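You operate a simulated robot arm through the tools that you are given. There is no shell and no other tool.

Carry out the task below with a simulated robot arm. There is one attempt and no reset: what you move stays moved.

TASK
Test the blue-band cup on the feed meter and set the feed dial by the chart.
Fine: raise the probe again and put the cup back. Set down upright: what you pick out. Where these are worked on the way, their far stop is far enough and under half their travel is too little: meter probe.
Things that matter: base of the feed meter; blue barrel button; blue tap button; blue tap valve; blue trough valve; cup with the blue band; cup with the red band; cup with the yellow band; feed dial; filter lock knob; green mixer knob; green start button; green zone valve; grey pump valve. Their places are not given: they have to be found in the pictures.

Only the result counts: the job must be done as asked and must still hold three seconds after the hand-in. Knocking over, shifting, dropping, spilling or breaking anything else fails it.

THE ROBOT
A 6-joint arm with a two-finger gripper, fixed in place. Base frame: the origin is on the floor under the middle of its stand, x ahead of it, y to its left, z up; the work surface is at about z = 860. Lengths are in mm, angles in degrees, forces in N, time in s.
It reaches about 1637 mm from its shoulder. Its first joint turns from -166.0 to 166.0 degrees. Payload 3.43 kg.
The tool frame sits at the grasp point between the pads (the TCP): z along the fingers, y along the line on which they close. The tips reach 20 mm beyond it. The gripper opens to 190 mm; its body begins 248 mm behind the TCP.
Orientation is told as [roll, pitch, yaw] about the base's x, y, z axes, in that order, counted from this pose: with the fingers straight down and closing along the base's y, the tool's x points along the base's -x, its y along +y and its z along -z.

THE INTERFACE
- The arm moves only by the tool send_rows. Its argument "commands" is text: rows parted by semicolons, each of 7 numbers parted by spaces: the gripper command, from -1 (fully open) to 1 (shut), values between in proportion, then the shift along the tool's x, y, z in mm, then the turn, a rotation vector about the tool's x, y, z in degrees. In form: jaw dx dy dz ax ay az; .... A call has 1 to 20 rows; each row is the pose to reach, as a shift and turn from the pose commanded when the call began, along the tool's axes at that moment. Each row takes 0.2 s and may step no farther than 50 mm and 8.6 degrees from the row before; otherwise, or with a gripper value out of range, the whole call is refused. A pose out of reach is approached as far as the arm can. The call stops where the force on the tool passes 60 N (or 10 N more than at its start, if that is more) or the arm is blocked; 0.2 s more then pass. The fingers move at their own pace (about 45 mm/s each) and stop on an object; they squeeze with about 36 N. The grip force told is the motor's: it shows also when the fingers shut on nothing. Time passes only in rows, and 0.2 s behind the last, so rows that repeat a pose let the fingers close. The reply holds the time, the measured pose of the TCP, the force on the tool along the base axes, the opening and the grip force, in the units named above and with some noise, with the torque about the TCP (base axes, N m) and any sound that the robot's microphone picked up, and new pictures: "views" is both (left out), scene, wrist or none.
- Cameras (640 x 400 px; columns grow to the right, rows downward): "scene" is fixed at [51.4, -498.7, 1477.4]; the picture's right is [-0.85, -0.53, 0.00], its down [-0.37, 0.58, -0.72] and it looks along [0.38, -0.61, -0.69] (base axes); focal length 214 px, centre (320, 200). "wrist" rides on the gripper at [70, -8, -288] in the tool frame; the picture's right is [0.12, 0.99, 0.00], its down [-0.96, 0.12, -0.25] and it looks along [-0.25, 0.03, 0.97] (tool axes); focal length 261 px, centre (320, 200).
- raise_lower(by): slides the trunk up (or, below 0, down) by that many mm; the arm rides with it, the base frame stays. It gives what a move gives, with no picture.
- point_at(camera, pixels): for up to 12 pixels [column, row] of the newest picture of that camera ("zoom" is the newest enlarged one), the place [x, y, z] in the base frame of the surface seen there, good to about 3 mm. It takes no simulated time.
- close_up(camera, box): a new picture of the part [left, top, right, bottom] of that camera's present view, enlarged. It takes no simulated time.
- sign_off(): hands the job in; it is judged then, once.

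Unless the task says otherwise, let go and move clear before handing in.

The tools are called by a JSON object that holds its "op" and its "data". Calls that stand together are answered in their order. send_rows: Moves the arm, as the interface text tells. Its arguments: {"type":"object","properties":{"commands":{"type":"string"},"views":{"type":"string","enum":["both","scene","wrist","none"]}},"required":["commands"]} The other tools are called the same way: raise_lower (by) moves the trunk up or down; point_at (camera, pixels) gives the place of the surface under pixels of a picture; close_up (camera, box) takes an enlarged picture of a part of a camera's view; sign_off () hands the job in.

At the start:

```text
clock: 0.0
tcp_pos: [585.2, -58.1, 1286.9]
ee_rot: [0.0, 0.0, 0.0]
force: [0.7, -0.2, -0.4]
moment: [0.0, 0.01, 0.02]
gripper_width: 189.9
grasp_force: 0.0
trunk travel left (down, up): [-175.0, 65.0]
```

scene: 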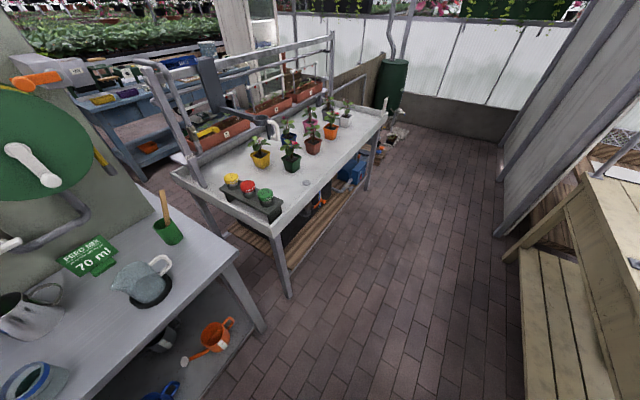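
wrist: 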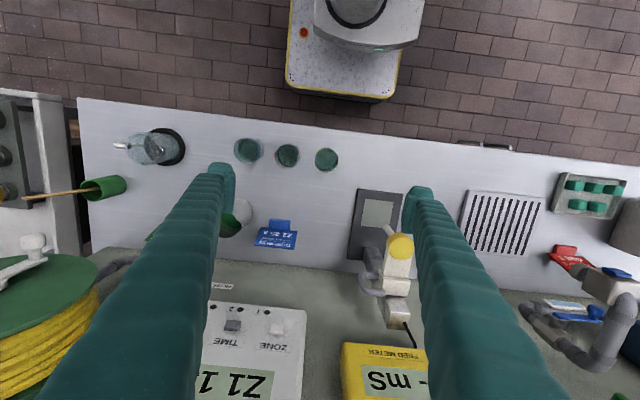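

The wrist view shows a bench with three cups around (248-326, 150-160), a feed meter at (385, 380) and a probe near (400, 248). I'll enlarge parts of both views to find the items before moving.

{"op": "close_up", "data": {"camera": "wrist", "box": [200, 100, 460, 262]}}

{"op": "close_up", "data": {"camera": "wrist", "box": [190, 240, 450, 400]}}

{"op": "close_up", "data": {"camera": "wrist", "box": [440, 160, 640, 400]}}

{"op": "close_up", "data": {"camera": "scene", "box": [0, 150, 290, 400]}}

```text
2.46 times, centred on (330, 181) of wrist
```

zoom: 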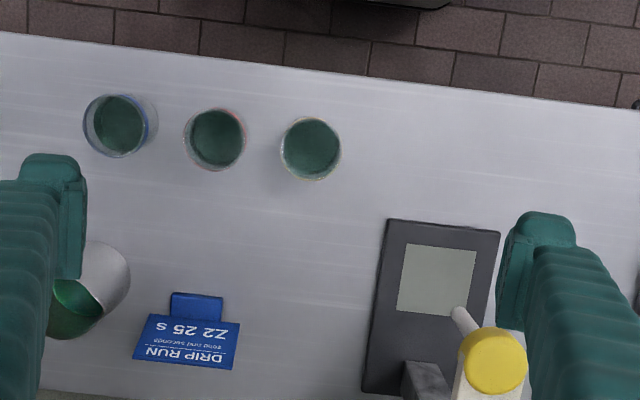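

```text
2.46 times, centred on (320, 320) of wrist
```

zoom: 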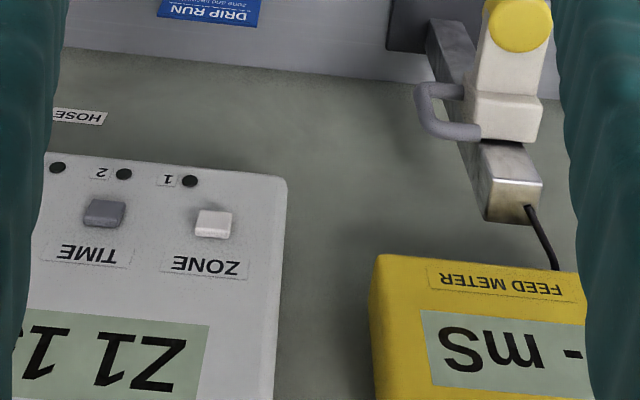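

```text
1.67 times, centred on (540, 280) of wrist
```

zoom: 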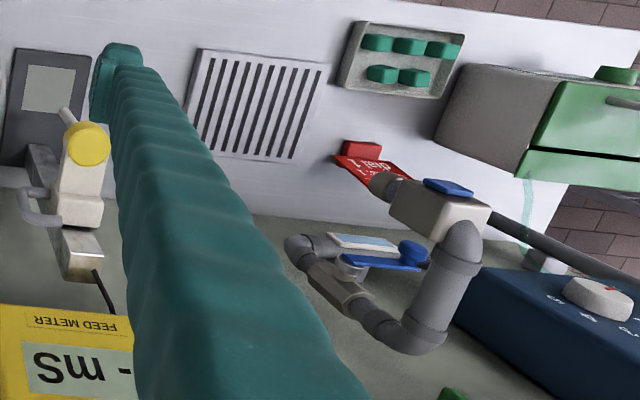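

```text
1.60 times, centred on (145, 275) of scene
```

zoom: 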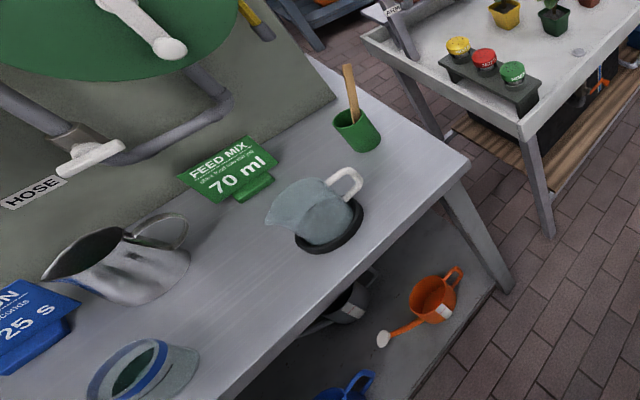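

The cups in order from the wrist picture's left are blue (248,150), red (287,155) and yellow (326,160). A blue box with a dial sits at about (630,290). I'll measure these places.

{"op": "point_at", "data": {"camera": "wrist", "pixels": [[248, 150], [287, 155], [326, 160], [376, 212], [355, 255], [400, 246], [396, 285], [397, 312], [480, 220], [590, 195], [627, 283], [385, 350]]}}

{"op": "close_up", "data": {"camera": "wrist", "box": [340, 180, 440, 242]}}

{"op": "close_up", "data": {"camera": "wrist", "box": [215, 125, 345, 206]}}

```text
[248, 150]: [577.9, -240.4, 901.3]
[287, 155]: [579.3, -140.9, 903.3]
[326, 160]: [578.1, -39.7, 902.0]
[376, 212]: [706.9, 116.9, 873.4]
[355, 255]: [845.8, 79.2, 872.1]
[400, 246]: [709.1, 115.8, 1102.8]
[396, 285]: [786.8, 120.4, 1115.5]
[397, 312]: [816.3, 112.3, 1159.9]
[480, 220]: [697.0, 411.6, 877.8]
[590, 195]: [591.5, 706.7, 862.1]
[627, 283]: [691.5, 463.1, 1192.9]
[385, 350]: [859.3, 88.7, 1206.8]
```

```text
6.40 times, centred on (390, 211) of wrist
```

zoom: 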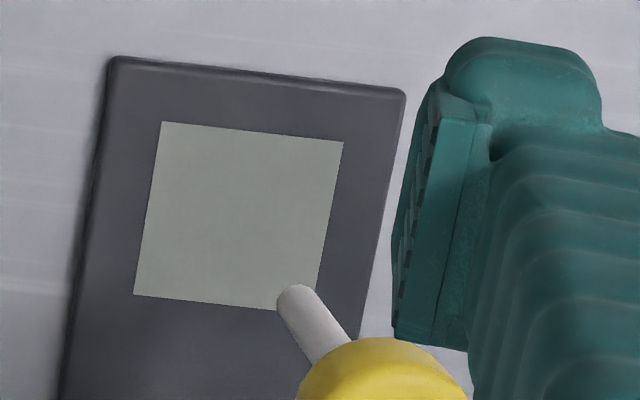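

```text
4.92 times, centred on (280, 166) of wrist
```

zoom: 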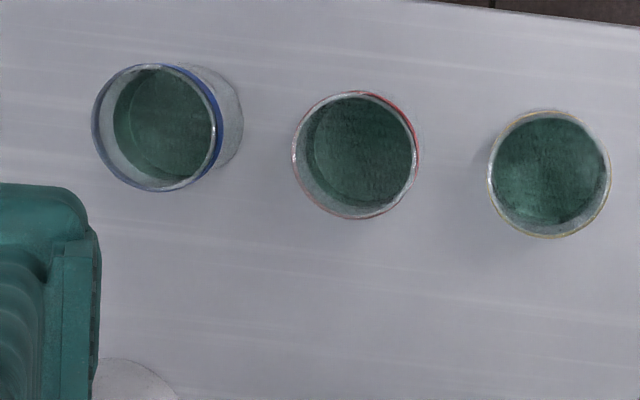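

The meter base at (376,212) is at about (707,117,873), with its probe above it. The zoom seems to extend past the picture edge, so I'll use it to look at the left side and the wall panel.

{"op": "close_up", "data": {"camera": "wrist", "box": [540, 180, 640, 400]}}

{"op": "close_up", "data": {"camera": "wrist", "box": [0, 180, 100, 400]}}

```text
1.82 times, centred on (590, 290) of wrist
```

zoom: 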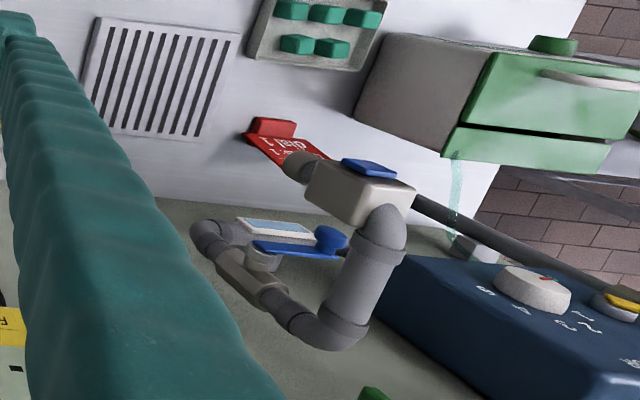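

```text
1.82 times, centred on (50, 290) of wrist
```

zoom: 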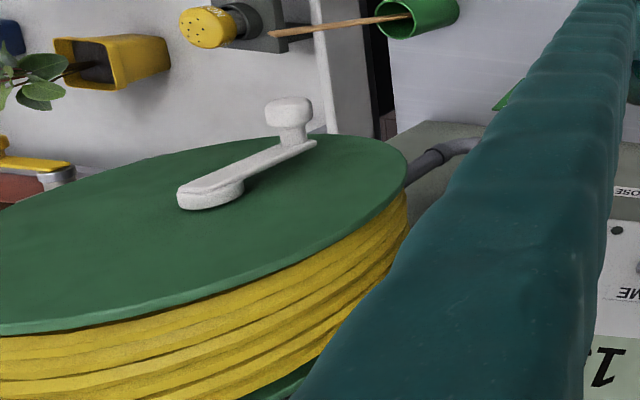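

The red sign near (585,258) of the wrist view looks like the chart, and the blue box with the dial is at the right edge. I'll move the arm left (+y) and back a bit to see them properly.

{"op": "send_rows", "data": {"commands": "-1 20 45 0 0 0 0; -1 40 90 0 0 0 0; -1 60 135 0 0 0 0; -1 80 180 0 0 0 0; -1 100 225 0 0 0 0; -1 120 270 0 0 0 0; -1 140 315 0 0 0 0; -1 160 360 0 0 0 0; -1 160 360 0 0 0 0", "views": "wrist"}}

```text
clock: 2.0
tcp_pos: [425.6, 302.7, 1287.4]
ee_rot: [0.0, 0.0, -0.1]
force: [0.0, -0.5, 0.2]
moment: [0.01, 0.08, -0.03]
gripper_width: 190.0
grasp_force: 0.1
trunk travel left (down, up): [-175.0, 65.0]
```

wrist: 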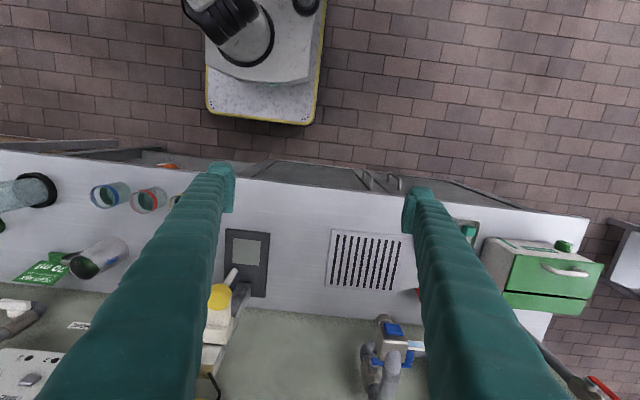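

The fingers hide the chart at about (417,293) and the dial box is lower right. I'll tilt the gripper forward and shift a bit more left to view the wall.

{"op": "send_rows", "data": {"commands": "-1 0 30 0 0 -8 0; -1 0 60 0 0 -16 0; -1 0 90 0 0 -24 0; -1 0 120 0 0 -32 0; -1 0 150 0 0 -40 0; -1 0 150 0 0 -40 0", "views": "wrist"}}

```text
clock: 3.6
tcp_pos: [423.2, 430.7, 1334.4]
ee_rot: [6.6, -41.0, -4.4]
force: [-0.2, 1.2, 0.5]
moment: [-0.02, -0.03, -0.03]
gripper_width: 190.2
grasp_force: 0.2
trunk travel left (down, up): [-175.0, 65.0]
stopped in row 6: the arm was blocked; the commanded pose is now the measured one
```

wrist: 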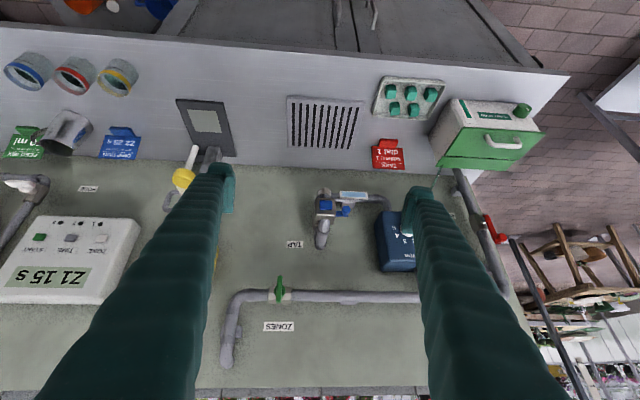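

The panel is now visible: red sign at (388,154), blue box with dial at (393,240), controller left at (70,250). I'll zoom in on the chart and dial.

{"op": "close_up", "data": {"camera": "wrist", "box": [350, 130, 430, 180]}}

{"op": "close_up", "data": {"camera": "wrist", "box": [300, 180, 460, 280]}}

{"op": "close_up", "data": {"camera": "wrist", "box": [0, 40, 240, 190]}}

{"op": "close_up", "data": {"camera": "wrist", "box": [420, 80, 560, 170]}}

```text
8.00 times, centred on (390, 155) of wrist
```

zoom: 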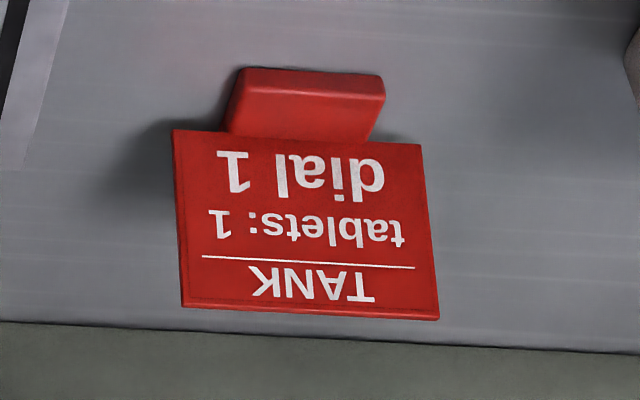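

```text
4.00 times, centred on (380, 230) of wrist
```

zoom: 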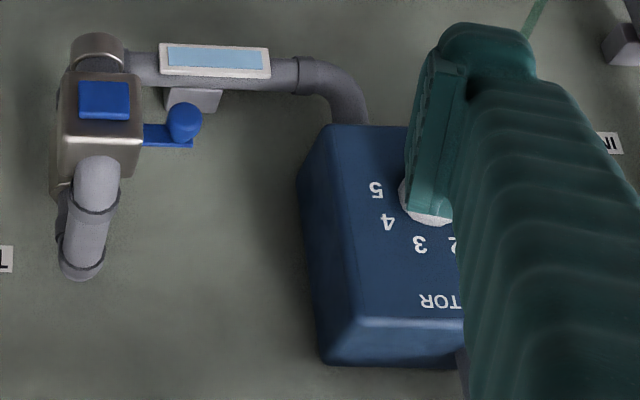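

```text
2.67 times, centred on (120, 115) of wrist
```

zoom: 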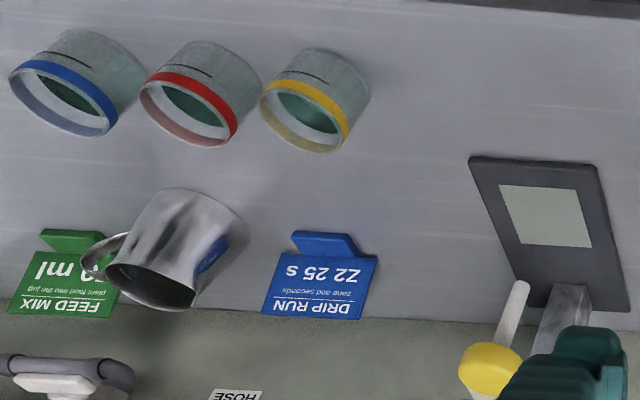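

```text
4.44 times, centred on (490, 125) of wrist
```

zoom: 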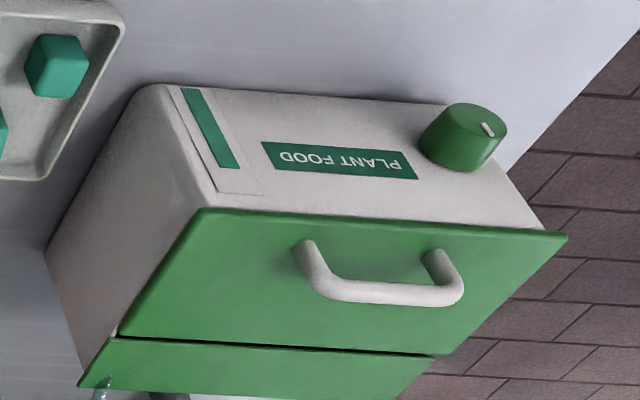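

The red sign reads "TANK tablets: 1, dial 1", which is about the tank, so I still need the feed meter's own chart. I'll look past the picture's edges with tall zoom boxes.

{"op": "close_up", "data": {"camera": "wrist", "box": [600, 0, 640, 400]}}

{"op": "close_up", "data": {"camera": "wrist", "box": [0, 0, 40, 400]}}

{"op": "close_up", "data": {"camera": "scene", "box": [0, 0, 40, 400]}}

{"op": "close_up", "data": {"camera": "wrist", "box": [0, 370, 640, 400]}}

```text
1.00 times, centred on (620, 200) of wrist (not enlarged: the box is as wide or as high as the picture)
```

zoom: 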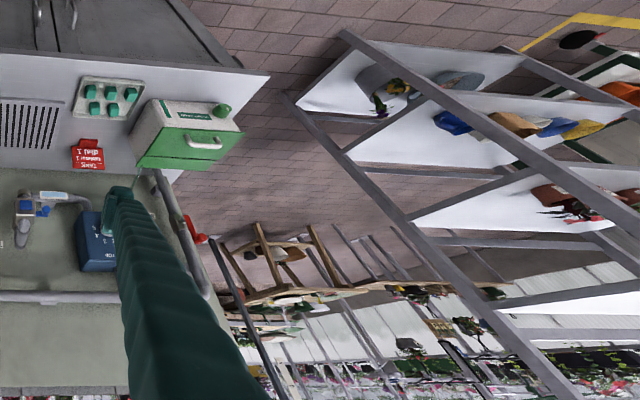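

```text
1.00 times, centred on (20, 200) of wrist (not enlarged: the box is as wide or as high as the picture)
```

zoom: 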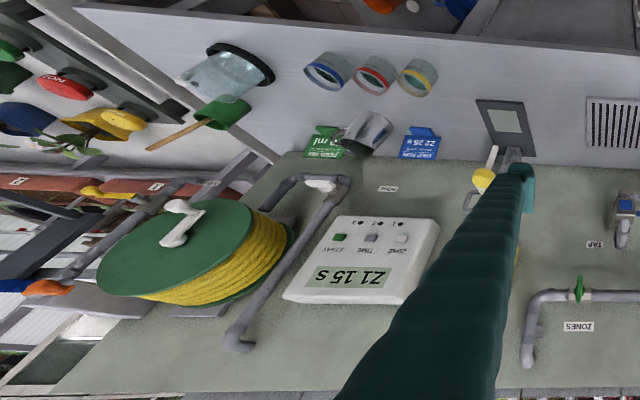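

```text
1.00 times, centred on (20, 200) of scene (not enlarged: the box is as wide or as high as the picture)
```

zoom: 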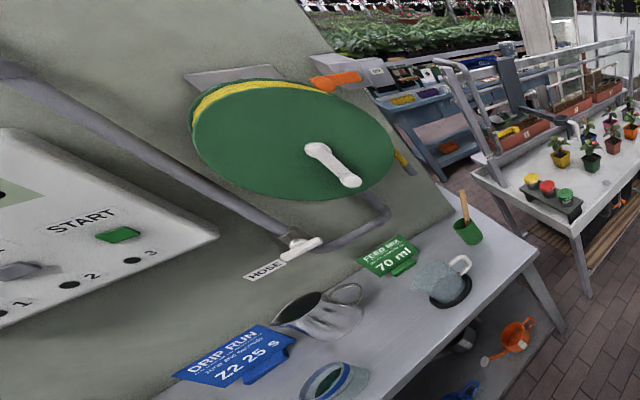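

```text
1.00 times, centred on (320, 385) of wrist (not enlarged: the box is as wide or as high as the picture)
```

zoom: 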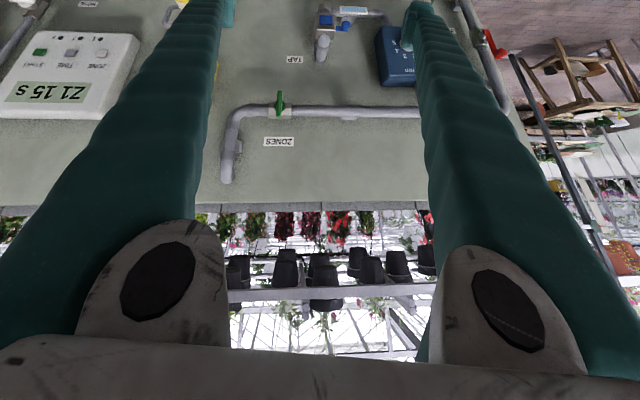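

The feed meter and possibly the chart are hidden behind the left finger at about (200,250). I'll shift the arm right by about 150 mm so the fingers clear that part of the wall.

{"op": "send_rows", "data": {"commands": "-1 0 -40 0 0 0 0; -1 0 -80 0 0 0 0; -1 0 -120 0 0 0 0; -1 0 -160 0 0 0 0; -1 0 -160 0 0 0 0", "views": "wrist"}}

```text
clock: 4.8
tcp_pos: [423.0, 272.8, 1317.3]
ee_rot: [6.0, -40.9, -4.0]
force: [0.6, 0.3, -0.1]
moment: [0.07, -0.01, 0.03]
gripper_width: 190.1
grasp_force: 0.1
trunk travel left (down, up): [-175.0, 65.0]
```

wrist: 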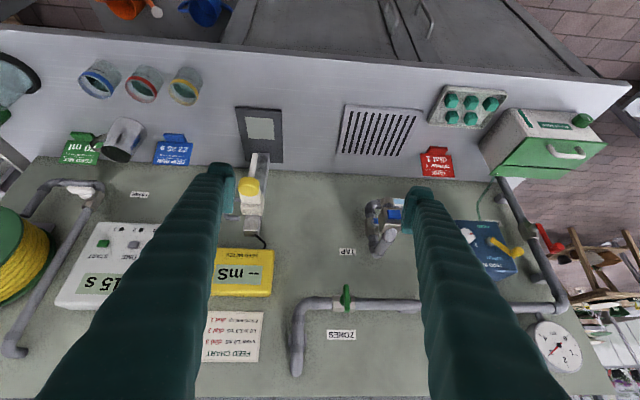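

The feed chart is visible at (232,338) and the meter display at (243,272). I'll zoom in on both and on the dial box at (490,245).

{"op": "close_up", "data": {"camera": "wrist", "box": [195, 305, 275, 370]}}

{"op": "close_up", "data": {"camera": "wrist", "box": [440, 200, 540, 290]}}

{"op": "close_up", "data": {"camera": "wrist", "box": [200, 90, 320, 310]}}

{"op": "close_up", "data": {"camera": "wrist", "box": [60, 50, 220, 150]}}

```text
6.15 times, centred on (235, 338) of wrist
```

zoom: 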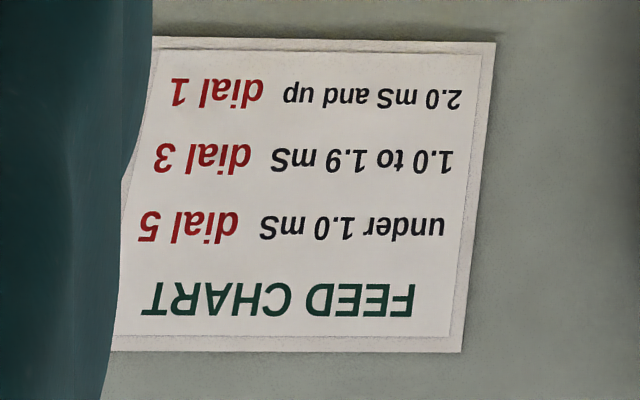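

```text
4.44 times, centred on (490, 245) of wrist
```

zoom: 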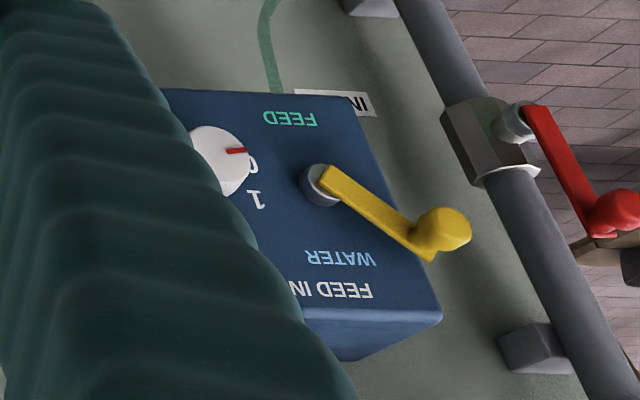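

```text
1.82 times, centred on (260, 200) of wrist
```

zoom: 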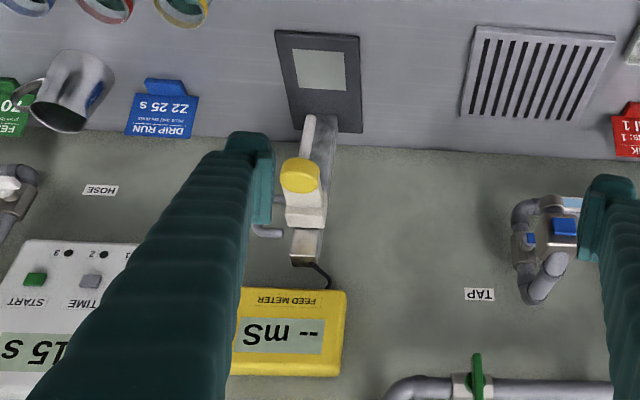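

```text
4.00 times, centred on (140, 100) of wrist
```

zoom: 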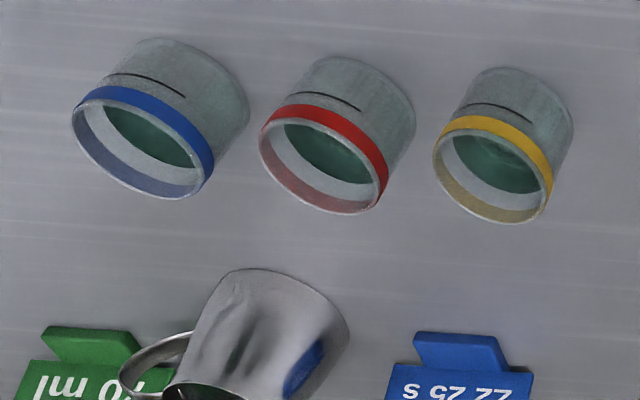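

The chart reads: under 1.0 mS dial 5, 1.0–1.9 dial 3, 2.0 and up dial 1; the injector's dial pointer is at 0. I'll measure the blue cup rim, the meter base and the probe from the zooms.

{"op": "close_up", "data": {"camera": "wrist", "box": [70, 50, 150, 100]}}

{"op": "point_at", "data": {"camera": "wrist", "pixels": [[237, 108], [281, 109], [284, 162], [241, 163], [260, 128], [262, 160], [250, 187], [249, 208], [242, 272], [253, 225]]}}

```text
8.00 times, centred on (110, 75) of wrist
```

zoom: 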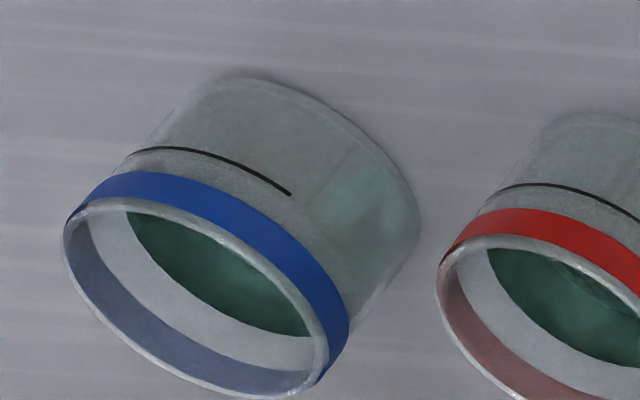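

```text
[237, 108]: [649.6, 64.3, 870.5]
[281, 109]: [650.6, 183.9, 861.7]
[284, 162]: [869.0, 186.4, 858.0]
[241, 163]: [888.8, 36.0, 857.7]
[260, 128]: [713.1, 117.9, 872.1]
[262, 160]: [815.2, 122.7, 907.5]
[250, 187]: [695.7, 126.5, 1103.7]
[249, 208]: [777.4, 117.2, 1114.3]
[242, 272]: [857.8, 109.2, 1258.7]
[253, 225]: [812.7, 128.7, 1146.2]
```

The base plate spans roughly x 650–870, y 64–184 at z 872, and the probe's yellow cap is near (700,118,1104). I'll measure the blue cup's rim and the light square on the base more closely.

{"op": "point_at", "data": {"camera": "zoom", "pixels": [[66, 230], [322, 355], [205, 218], [180, 370], [190, 240], [215, 190], [410, 215], [340, 180], [230, 85], [500, 80], [220, 270], [140, 120]]}}

{"op": "close_up", "data": {"camera": "wrist", "box": [220, 95, 300, 145]}}

```text
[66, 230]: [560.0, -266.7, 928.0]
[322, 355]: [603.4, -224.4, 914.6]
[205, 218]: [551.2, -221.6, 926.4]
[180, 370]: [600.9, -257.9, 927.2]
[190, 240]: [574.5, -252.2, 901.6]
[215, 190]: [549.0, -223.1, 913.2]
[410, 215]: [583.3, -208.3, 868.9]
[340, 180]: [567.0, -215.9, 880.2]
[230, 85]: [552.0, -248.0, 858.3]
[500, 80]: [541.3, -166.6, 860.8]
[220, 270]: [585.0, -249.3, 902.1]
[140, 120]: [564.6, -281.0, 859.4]
```

```text
8.00 times, centred on (260, 120) of wrist
```

zoom: 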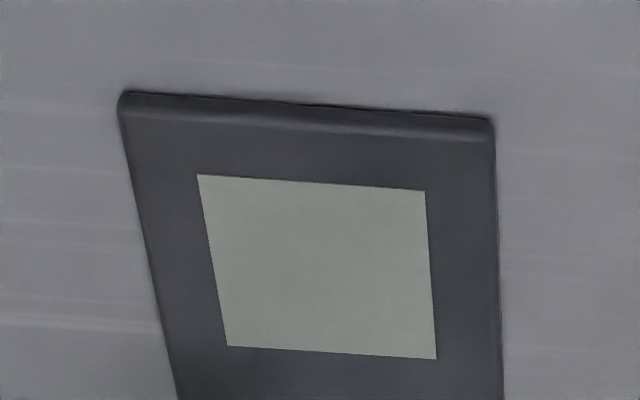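

The blue cup is centred near (577,-241) with its rim at z≈928 and diameter about 62. I'll move right so the meter and probe sit between the fingers, to measure the probe's height and shape.

{"op": "send_rows", "data": {"commands": "-1 0 -40 0 0 0 0; -1 0 -80 0 0 0 0; -1 0 -120 0 0 0 0; -1 0 -155 0 0 0 0; -1 0 -155 0 0 0 0", "views": "both"}}

```text
clock: 6.0
tcp_pos: [422.7, 117.0, 1305.8]
ee_rot: [6.0, -40.9, -4.1]
force: [-0.4, 0.0, 0.9]
moment: [0.0, 0.01, 0.0]
gripper_width: 190.0
grasp_force: 0.0
trunk travel left (down, up): [-175.0, 65.0]
```

scene: 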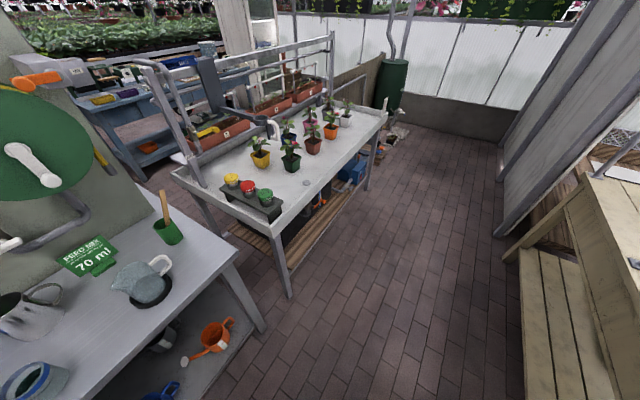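
wrist: 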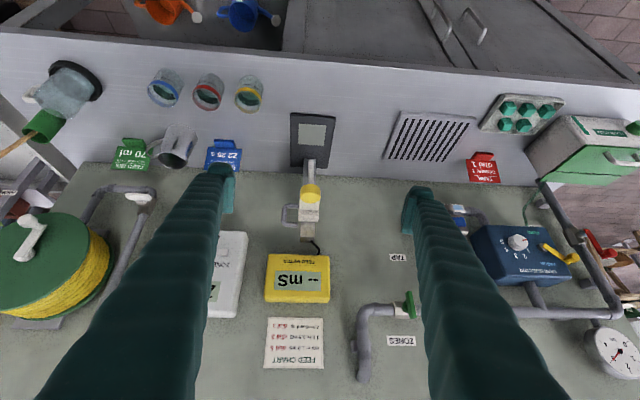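

The meter is clear between the fingers now, with the probe at (310,195), its handle at (290,214), and the dial at (517,242). I'll zoom in on both.

{"op": "close_up", "data": {"camera": "wrist", "box": [250, 105, 370, 255]}}

{"op": "close_up", "data": {"camera": "wrist", "box": [470, 215, 590, 290]}}

{"op": "close_up", "data": {"camera": "wrist", "box": [278, 175, 342, 245]}}

```text
2.67 times, centred on (310, 180) of wrist
```

zoom: 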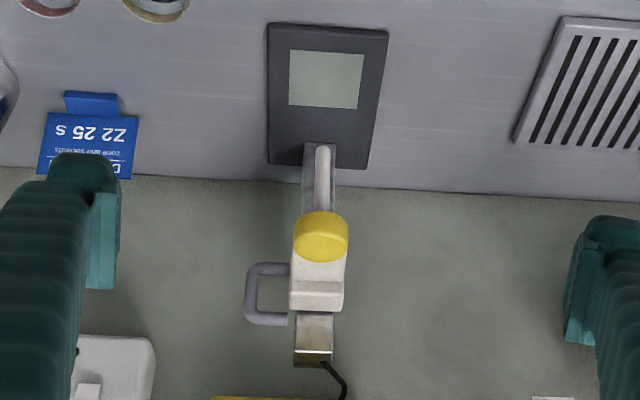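

```text
5.33 times, centred on (530, 252) of wrist
```

zoom: 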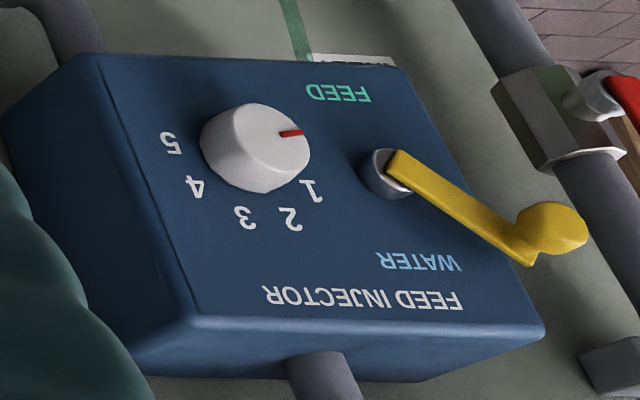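

```text
5.71 times, centred on (310, 210) of wrist
```

zoom: 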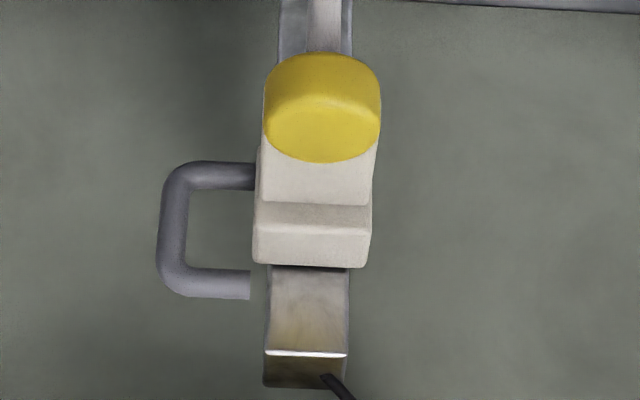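

I'll measure the probe's cap, rod, carriage and handle on the newest zoom.

{"op": "point_at", "data": {"camera": "zoom", "pixels": [[320, 80], [320, 130], [270, 110], [376, 110], [325, 20], [325, 180], [325, 235], [262, 240], [368, 240], [205, 177], [172, 230], [215, 285]]}}

{"op": "close_up", "data": {"camera": "wrist", "box": [286, 150, 336, 185]}}

```text
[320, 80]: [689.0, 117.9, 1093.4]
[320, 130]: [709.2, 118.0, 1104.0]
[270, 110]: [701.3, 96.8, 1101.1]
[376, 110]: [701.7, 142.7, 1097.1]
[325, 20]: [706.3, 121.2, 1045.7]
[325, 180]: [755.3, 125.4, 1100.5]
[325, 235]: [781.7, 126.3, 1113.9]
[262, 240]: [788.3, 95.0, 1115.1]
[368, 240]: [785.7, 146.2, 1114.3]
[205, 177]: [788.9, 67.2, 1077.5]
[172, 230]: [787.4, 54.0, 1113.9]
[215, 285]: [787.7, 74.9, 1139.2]
```

```text
11.43 times, centred on (311, 168) of wrist
```

zoom: 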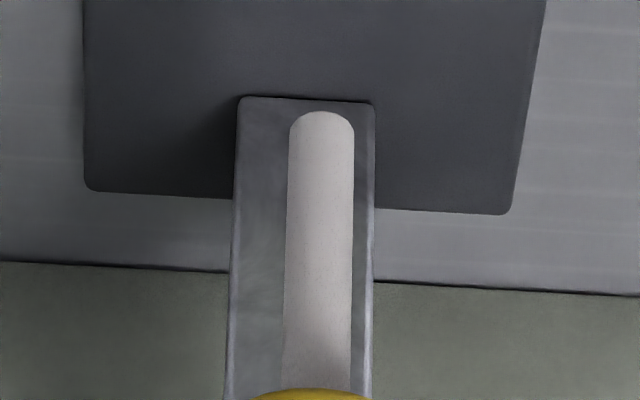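

I'll measure the rod's tip and the metal post on this zoom.

{"op": "point_at", "data": {"camera": "zoom", "pixels": [[321, 118], [321, 150], [321, 250], [321, 350], [245, 110], [370, 115], [245, 300], [300, 104], [95, 185], [508, 208]]}}

{"op": "close_up", "data": {"camera": "wrist", "box": [280, 105, 350, 150]}}

```text
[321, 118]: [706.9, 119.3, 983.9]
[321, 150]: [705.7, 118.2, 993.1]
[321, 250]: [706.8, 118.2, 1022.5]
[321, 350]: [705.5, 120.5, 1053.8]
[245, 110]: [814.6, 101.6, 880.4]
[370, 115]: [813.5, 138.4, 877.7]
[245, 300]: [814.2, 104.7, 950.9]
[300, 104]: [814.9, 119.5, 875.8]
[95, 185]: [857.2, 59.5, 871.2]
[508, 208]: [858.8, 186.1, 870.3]
```

```text
8.89 times, centred on (315, 128) of wrist
```

zoom: 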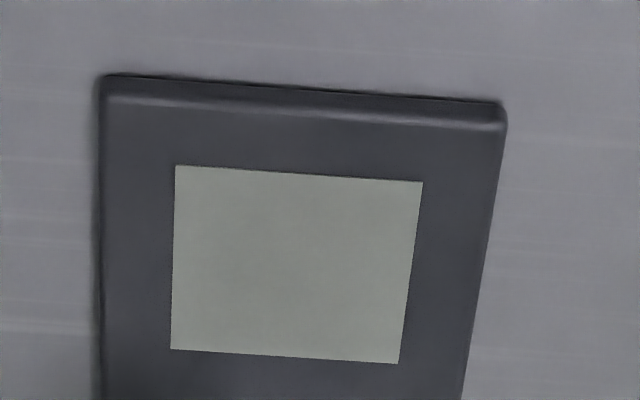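

The rod is at about (713,119) with its tip at z≈983, leaving about 43 mm above a cup standing on the base. I'll measure the light square's corners.

{"op": "point_at", "data": {"camera": "zoom", "pixels": [[180, 172], [416, 187], [395, 357], [176, 344], [105, 100], [500, 125], [295, 265]]}}

{"op": "close_up", "data": {"camera": "wrist", "box": [490, 225, 550, 265]}}

```text
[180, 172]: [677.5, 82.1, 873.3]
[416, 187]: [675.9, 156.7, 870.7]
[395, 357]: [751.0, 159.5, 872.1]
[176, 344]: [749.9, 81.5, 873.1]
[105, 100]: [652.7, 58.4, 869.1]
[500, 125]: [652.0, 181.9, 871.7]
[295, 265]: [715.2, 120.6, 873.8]
```

```text
10.00 times, centred on (520, 245) of wrist
```

zoom: 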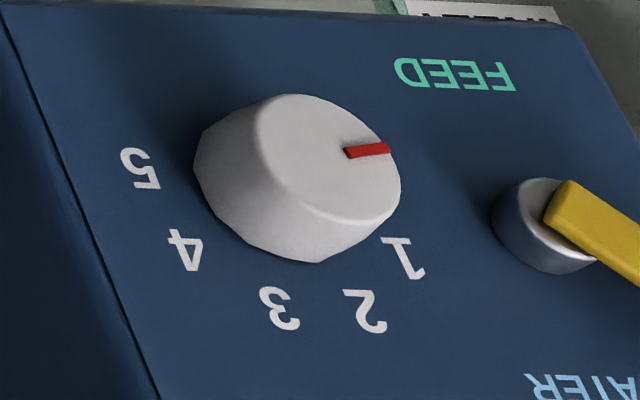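

The square's centre is (713.5,120) at z≈872.5. Now I'll measure the dial's face and numbers.

{"op": "point_at", "data": {"camera": "zoom", "pixels": [[320, 165], [370, 150], [280, 105], [345, 215], [262, 150], [390, 190], [140, 168], [186, 250], [278, 308], [366, 311], [405, 258], [230, 120]]}}

{"op": "close_up", "data": {"camera": "wrist", "box": [150, 60, 230, 110]}}

```text
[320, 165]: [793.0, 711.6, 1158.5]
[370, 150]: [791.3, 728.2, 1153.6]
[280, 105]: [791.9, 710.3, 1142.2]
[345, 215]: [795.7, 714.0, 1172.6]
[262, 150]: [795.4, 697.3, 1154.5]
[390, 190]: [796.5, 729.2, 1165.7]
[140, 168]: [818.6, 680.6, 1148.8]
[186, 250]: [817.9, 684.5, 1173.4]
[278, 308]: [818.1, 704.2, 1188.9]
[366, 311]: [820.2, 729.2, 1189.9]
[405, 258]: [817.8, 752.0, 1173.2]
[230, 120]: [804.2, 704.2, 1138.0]
```

```text
8.00 times, centred on (190, 85) of wrist
```

zoom: 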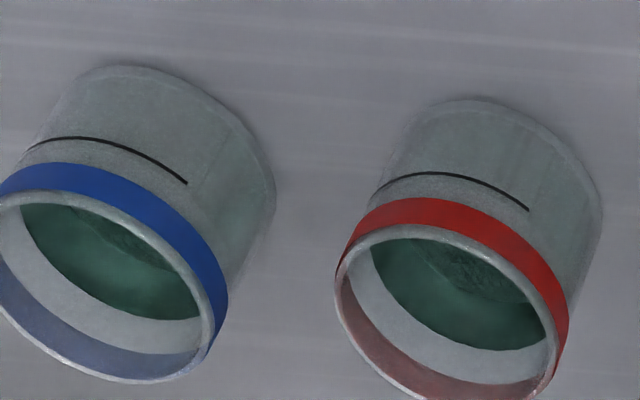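

The dial face is at about (793,717,1157) with numbers 0–5 spaced about 40° apart. Now I'll go above the blue cup with the gripper tilted 40° and turned 45°, so the fingers clear the red cup and later pass beneath the probe.

{"op": "send_rows", "data": {"commands": "-1 -0.1 -37.3 23.5 -2.6 0.28 -3.71; -1 -0.2 -74.5 46.9 -5.2 0.56 -7.42; -1 -0.4 -111.8 70.4 -7.8 0.83 -11.13; -1 -0.5 -149 93.9 -10.4 1.11 -14.84; -1 -0.6 -186.3 117.4 -13 1.39 -18.56; -1 -0.7 -223.6 140.8 -15.6 1.67 -22.27; -1 -0.8 -260.8 164.3 -18.2 1.95 -25.98; -1 -1 -298.1 187.8 -20.9 2.22 -29.69; -1 -1.1 -335.3 211.2 -23.5 2.5 -33.4; -1 -1.2 -372.6 234.7 -26.07 2.78 -37.11; -1 -1.2 -372.6 234.7 -26.07 2.78 -37.11", "views": "both"}}

```text
clock: 8.6
tcp_pos: [615.4, -124.7, 1100.2]
ee_rot: [0.1, -39.9, 57.5]
force: [1.0, 1.0, 0.1]
moment: [-0.08, 0.06, 0.0]
gripper_width: 190.1
grasp_force: 0.1
trunk travel left (down, up): [-175.0, 65.0]
stopped in row 11: the arm was blocked; the commanded pose is now the measured one
```

scene: 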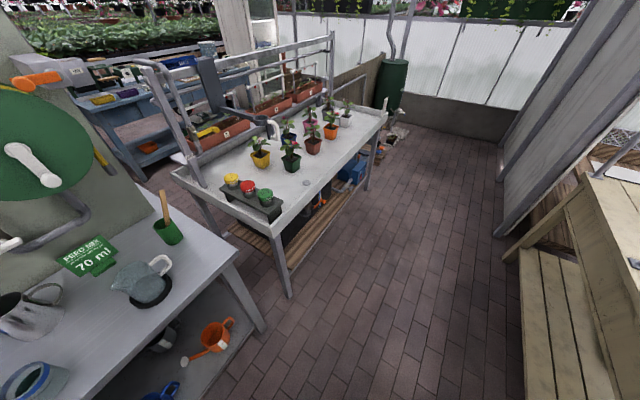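
wrist: 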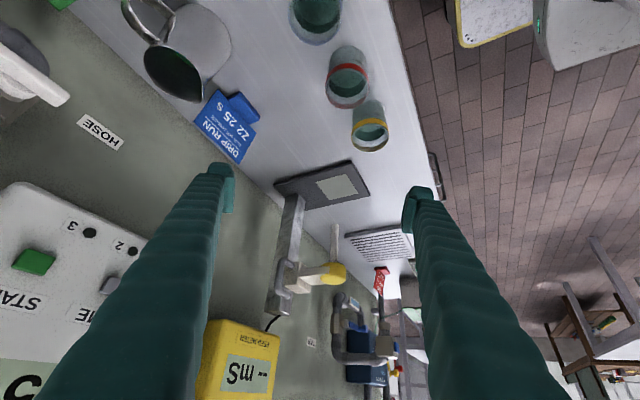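

The arm stopped short because its first joint would not turn further right: it reached (615,-125,1100) at yaw 57.5 instead of 45. I'll instead come to the blue cup from its left side (fingers pointing toward -y, straddling the cup along x), which turns the wrist the other way and stays clear of the red cup.

{"op": "send_rows", "data": {"commands": "-1 5.8 -1.6 -2.8 4.98 0 5.96; -1 11.6 -3.2 -5.6 9.96 0 11.91; -1 17.4 -4.8 -8.4 14.94 0 17.87; -1 23.2 -6.3 -11.2 19.92 0 23.82; -1 29 -7.9 -14 24.9 0 29.78; -1 34.8 -9.5 -16.8 29.87 0 35.74; -1 40.6 -11.1 -19.6 34.85 0 41.69; -1 46.4 -12.7 -22.4 39.83 0 47.65; -1 52.3 -14.3 -25.2 44.81 0 53.6; -1 58.1 -15.8 -28 49.79 0 59.56; -1 63.9 -17.4 -30.8 54.77 0 65.52; -1 69.7 -19 -33.6 59.75 0 71.47; -1 75.5 -20.6 -36.3 64.73 0 77.43; -1 81.3 -22.2 -39.1 69.71 0 83.38; -1 87.1 -23.8 -41.9 74.69 0 89.34; -1 92.9 -25.3 -44.7 79.66 0 95.3; -1 98.7 -26.9 -47.5 84.64 0 101.25; -1 104.5 -28.5 -50.3 89.62 0 107.21; -1 110.3 -30.1 -53.1 94.6 0 113.2", "views": "both"}}

```text
clock: 12.6
tcp_pos: [575.7, -241.4, 1070.4]
ee_rot: [0.2, -39.8, -90.5]
force: [-0.1, 0.0, 1.0]
moment: [0.07, -0.15, 0.09]
gripper_width: 189.9
grasp_force: 0.1
trunk travel left (down, up): [-175.0, 65.0]
```

scene: 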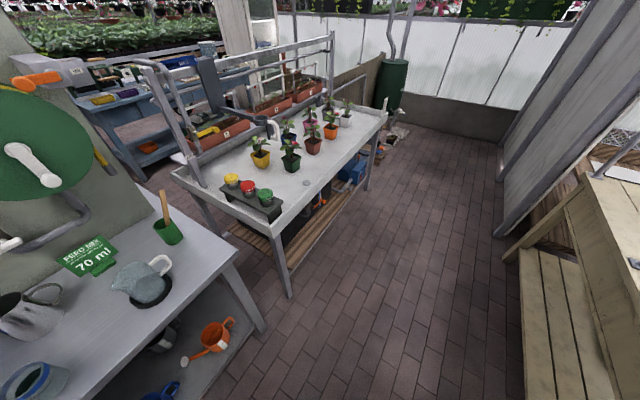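
wrist: 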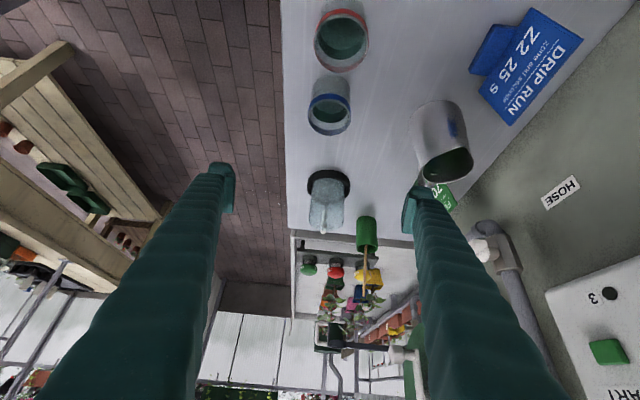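

I reached the pose over the blue cup, which shows at (330,108) with the red cup at (342,40) nearer the camera. I'll zoom in and measure the rim and finger size.

{"op": "close_up", "data": {"camera": "wrist", "box": [290, 70, 370, 140]}}

{"op": "point_at", "data": {"camera": "wrist", "pixels": [[232, 190], [212, 175], [228, 175], [235, 205], [405, 205], [418, 190], [430, 195], [440, 140], [470, 165], [441, 105]]}}

```text
5.71 times, centred on (330, 105) of wrist
```

zoom: 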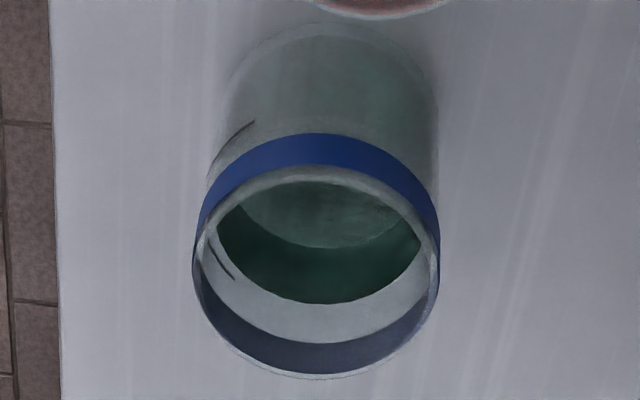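

```text
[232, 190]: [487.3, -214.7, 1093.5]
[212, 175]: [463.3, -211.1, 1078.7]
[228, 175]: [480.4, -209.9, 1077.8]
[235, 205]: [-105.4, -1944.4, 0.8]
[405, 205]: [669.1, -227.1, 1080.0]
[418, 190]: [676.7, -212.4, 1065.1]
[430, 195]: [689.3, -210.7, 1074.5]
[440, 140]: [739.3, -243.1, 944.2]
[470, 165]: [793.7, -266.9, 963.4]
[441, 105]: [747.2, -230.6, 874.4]
```

The pads' inner faces are at x≈481 and 670, so the fingers are around 20–30 mm thick. I'll measure the blue cup's rim in this zoom.

{"op": "point_at", "data": {"camera": "zoom", "pixels": [[196, 270], [437, 270], [318, 172], [318, 374], [316, 150], [330, 30], [232, 80], [432, 80], [300, 270], [215, 150], [434, 170]]}}

```text
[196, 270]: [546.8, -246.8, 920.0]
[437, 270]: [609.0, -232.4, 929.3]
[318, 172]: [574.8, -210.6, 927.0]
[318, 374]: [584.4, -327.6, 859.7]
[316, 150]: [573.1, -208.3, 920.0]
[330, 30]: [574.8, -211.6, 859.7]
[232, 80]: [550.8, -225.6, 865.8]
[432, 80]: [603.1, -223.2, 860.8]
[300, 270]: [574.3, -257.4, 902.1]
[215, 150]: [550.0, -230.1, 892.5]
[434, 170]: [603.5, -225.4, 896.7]
```

The blue cup is centred at (577.5,-241), radius about 31. I'll partly close the fingers to about 110 mm and descend straight down to z≈903 around it.

{"op": "send_rows", "data": {"commands": "-0.16 0 1.8 0 0 0 0; -0.16 0 1.8 0 0 0 0; -0.16 0 1.8 0 0 0 0; -0.16 0 1.8 0 0 0 0; -0.16 16 1.8 19.2 0 0 0; -0.16 32 1.8 38.4 0 0 0; -0.16 48 1.8 57.6 0 0 0; -0.16 64 1.8 76.8 0 0 0; -0.16 80 1.8 96 0 0 0; -0.16 90 1.8 108 0 0 0; -0.16 100 1.8 120 0 0 0; -0.16 107.2 1.8 128.6 0 0 0; -0.16 107.2 1.8 128.6 0 0 0", "views": "both"}}

```text
clock: 15.4
tcp_pos: [579.6, -241.9, 903.6]
ee_rot: [0.1, -39.8, -90.3]
force: [0.1, -0.3, -0.5]
moment: [-0.02, 0.02, 0.02]
gripper_width: 110.1
grasp_force: 0.0
trunk travel left (down, up): [-175.0, 65.0]
```

scene: 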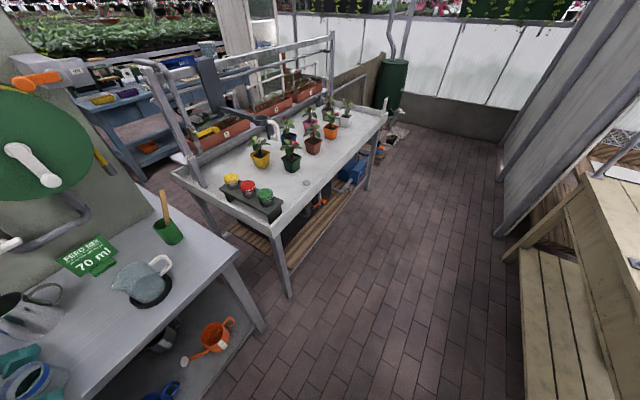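
wrist: 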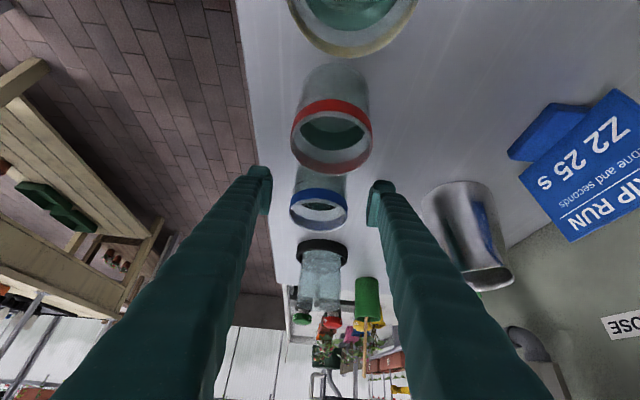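

The blue cup sits between the fingers at (320,205), with the red cup clear behind. I'll centre by -1.3 mm and close on it.

{"op": "send_rows", "data": {"commands": "-0.16 0 -1.3 0 0 0 0; 0.1 0 -1.3 0 0 0 0; 0.5 0 -1.3 0 0 0 0; 0.5 0 -1.3 0 0 0 0; 0.5 0 -1.3 0 0 0 0; 0.5 0 -1.3 0 0 0 0; 0.5 0 -1.3 0 0 0 0", "views": "wrist"}}

```text
clock: 17.0
tcp_pos: [576.5, -242.1, 902.2]
ee_rot: [0.1, -39.8, -90.3]
force: [0.7, -0.8, 0.7]
moment: [-0.03, 0.02, 0.02]
gripper_width: 60.7
grasp_force: 36.4
trunk travel left (down, up): [-175.0, 65.0]
```

wrist: 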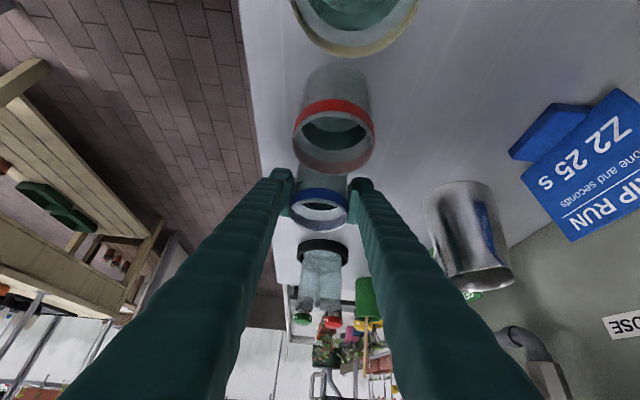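

The cup is held (width 60.7, grip 36.4 N). I'll lift it gently straight up by 130 mm.

{"op": "send_rows", "data": {"commands": "0.5 -2 0 -2.4 0 0 0; 0.5 -6.4 0 -7.7 0 0 0; 0.5 -14 0 -17 0 0 0; 0.5 -25.6 0 -30.7 0 0 0; 0.5 -38.4 0 -46.1 0 0 0; 0.5 -51.2 0 -61.4 0 0 0; 0.5 -64 0 -76.8 0 0 0; 0.5 -74 0 -89 0 0 0; 0.5 -80.6 0 -96.8 0 0 0; 0.5 -83.2 0 -99.8 0 0 0; 0.5 -83.2 0 -99.8 0 0 0", "views": "wrist"}}

```text
clock: 19.4
tcp_pos: [577.7, -241.0, 1032.0]
ee_rot: [0.0, -39.8, -90.2]
force: [0.1, 0.5, -1.2]
moment: [0.04, 0.01, 0.03]
gripper_width: 61.0
grasp_force: 36.2
trunk travel left (down, up): [-175.0, 65.0]
```

wrist: 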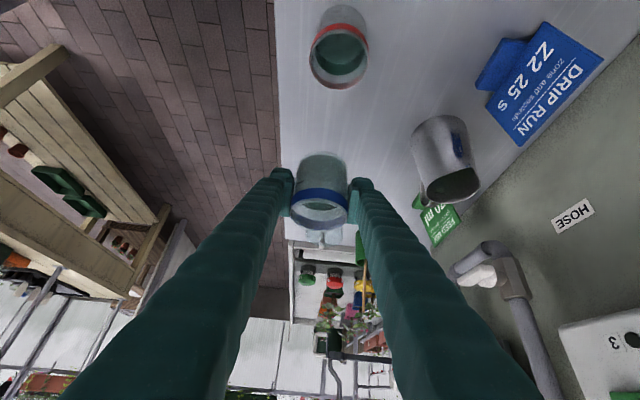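

The cup hangs upright between the fingers and everything else stands. I'll carry it smoothly over to a staging place in front of the meter at (630,120,1010), turning the gripper to yaw -45 on the way.

{"op": "send_rows", "data": {"commands": "0.5 2.9 0.5 -2.1 -0.29 0 -0.35; 0.5 8.7 1.5 -6.4 -0.87 0 -1.04; 0.5 20.4 3.6 -15 -2.02 0 -2.43; 0.5 35 6.1 -25.7 -3.47 0 -4.16; 0.5 52.5 9.2 -38.6 -5.2 0 -6.25; 0.5 72.9 12.8 -53.6 -7.23 0 -8.68; 0.5 93.3 16.3 -68.5 -9.25 0 -11.1; 0.5 113.7 19.9 -83.5 -11.27 0 -13.53; 0.5 134.1 23.5 -98.5 -13.29 0 -15.96; 0.5 154.5 27 -113.5 -15.32 0 -18.39; 0.5 174.9 30.6 -128.5 -17.34 0 -20.82; 0.5 195.3 34.2 -143.5 -19.36 0 -23.25; 0.5 215.7 37.7 -158.5 -21.39 0 -25.68; 0.5 236.1 41.3 -173.5 -23.41 0 -28.11; 0.5 253.6 44.4 -186.4 -25.14 0 -30.19; 0.5 268.2 46.9 -197.1 -26.59 0 -31.92; 0.5 279.8 49 -205.6 -27.74 0 -33.31; 0.5 288.6 50.5 -212.1 -28.61 0 -34.35; 0.5 291.5 51 -214.2 -28.9 0 -34.7", "views": "wrist"}}

```text
clock: 23.4
tcp_pos: [629.5, 119.4, 1010.3]
ee_rot: [0.0, -39.8, -45.1]
force: [0.0, -0.2, -1.4]
moment: [0.0, -0.04, -0.01]
gripper_width: 61.1
grasp_force: 36.0
trunk travel left (down, up): [-175.0, 65.0]
```

wrist: 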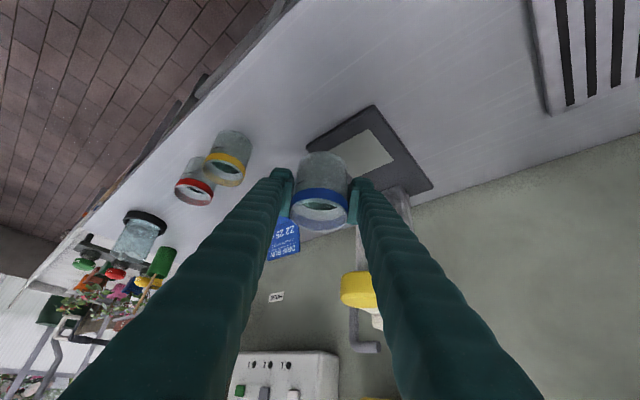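

The cup is staged in front of the meter, and the probe cap at (357,290) is clear of the fingers. I'll lower it to just above plate height in front of the plate centre.

{"op": "send_rows", "data": {"commands": "0.5 1.3 0 1.5 0 0 0; 0.5 5 0 6 0 0 0; 0.5 12 0 14.4 0 0 0; 0.5 21 0 25.2 0 0 0; 0.5 31 0 37.2 0 0 0; 0.5 41 0 49.2 0 0 0; 0.5 49 0 58.8 0 0 0; 0.5 54 0 64.8 0 0 0; 0.5 55.7 0 66.8 0 0 0; 0.5 55.7 0 66.8 0 0 0", "views": "wrist"}}

```text
clock: 25.6
tcp_pos: [630.4, 118.9, 923.8]
ee_rot: [0.0, -39.9, -45.2]
force: [0.0, 0.8, -1.0]
moment: [0.01, -0.02, -0.01]
gripper_width: 60.8
grasp_force: 36.3
trunk travel left (down, up): [-175.0, 65.0]
```

wrist: 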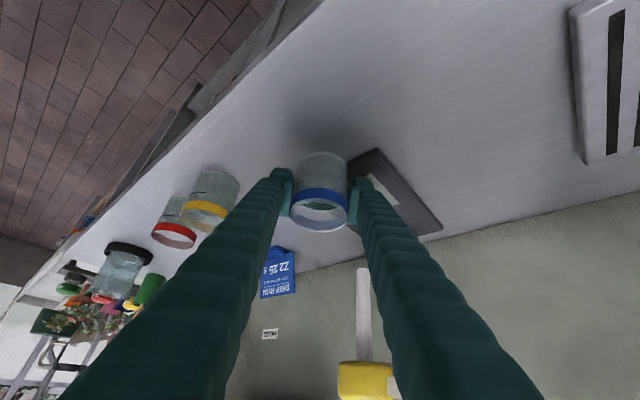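

The cup is just above plate height (TCP z 923.8) and the rod shows at (363,315). I'll slide it forward 83.5 mm to the plate's centre, under the rod.

{"op": "send_rows", "data": {"commands": "0.5 -0.9 1.2 0.8 0 0 0; 0.5 -3.6 4.7 3 0 0 0; 0.5 -9 11.8 7.6 0 0 0; 0.5 -15.9 20.7 13.2 0 0 0; 0.5 -23 29.9 19.1 0 0 0; 0.5 -30 39.1 25 0 0 0; 0.5 -36.5 47.5 30.4 0 0 0; 0.5 -41.5 54 34.6 0 0 0; 0.5 -44.4 57.8 37 0 0 0; 0.5 -45.3 59 37.8 0 0 0; 0.5 -45.3 59 37.8 0 0 0", "views": "wrist"}}

```text
clock: 28.0
tcp_pos: [714.4, 117.8, 922.5]
ee_rot: [0.0, -39.8, -45.2]
force: [-0.2, 0.0, -1.3]
moment: [0.0, -0.01, 0.02]
gripper_width: 60.9
grasp_force: 36.2
trunk travel left (down, up): [-175.0, 65.0]
```

wrist: 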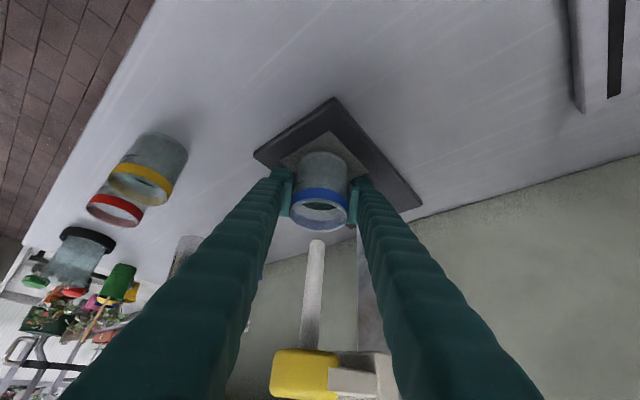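

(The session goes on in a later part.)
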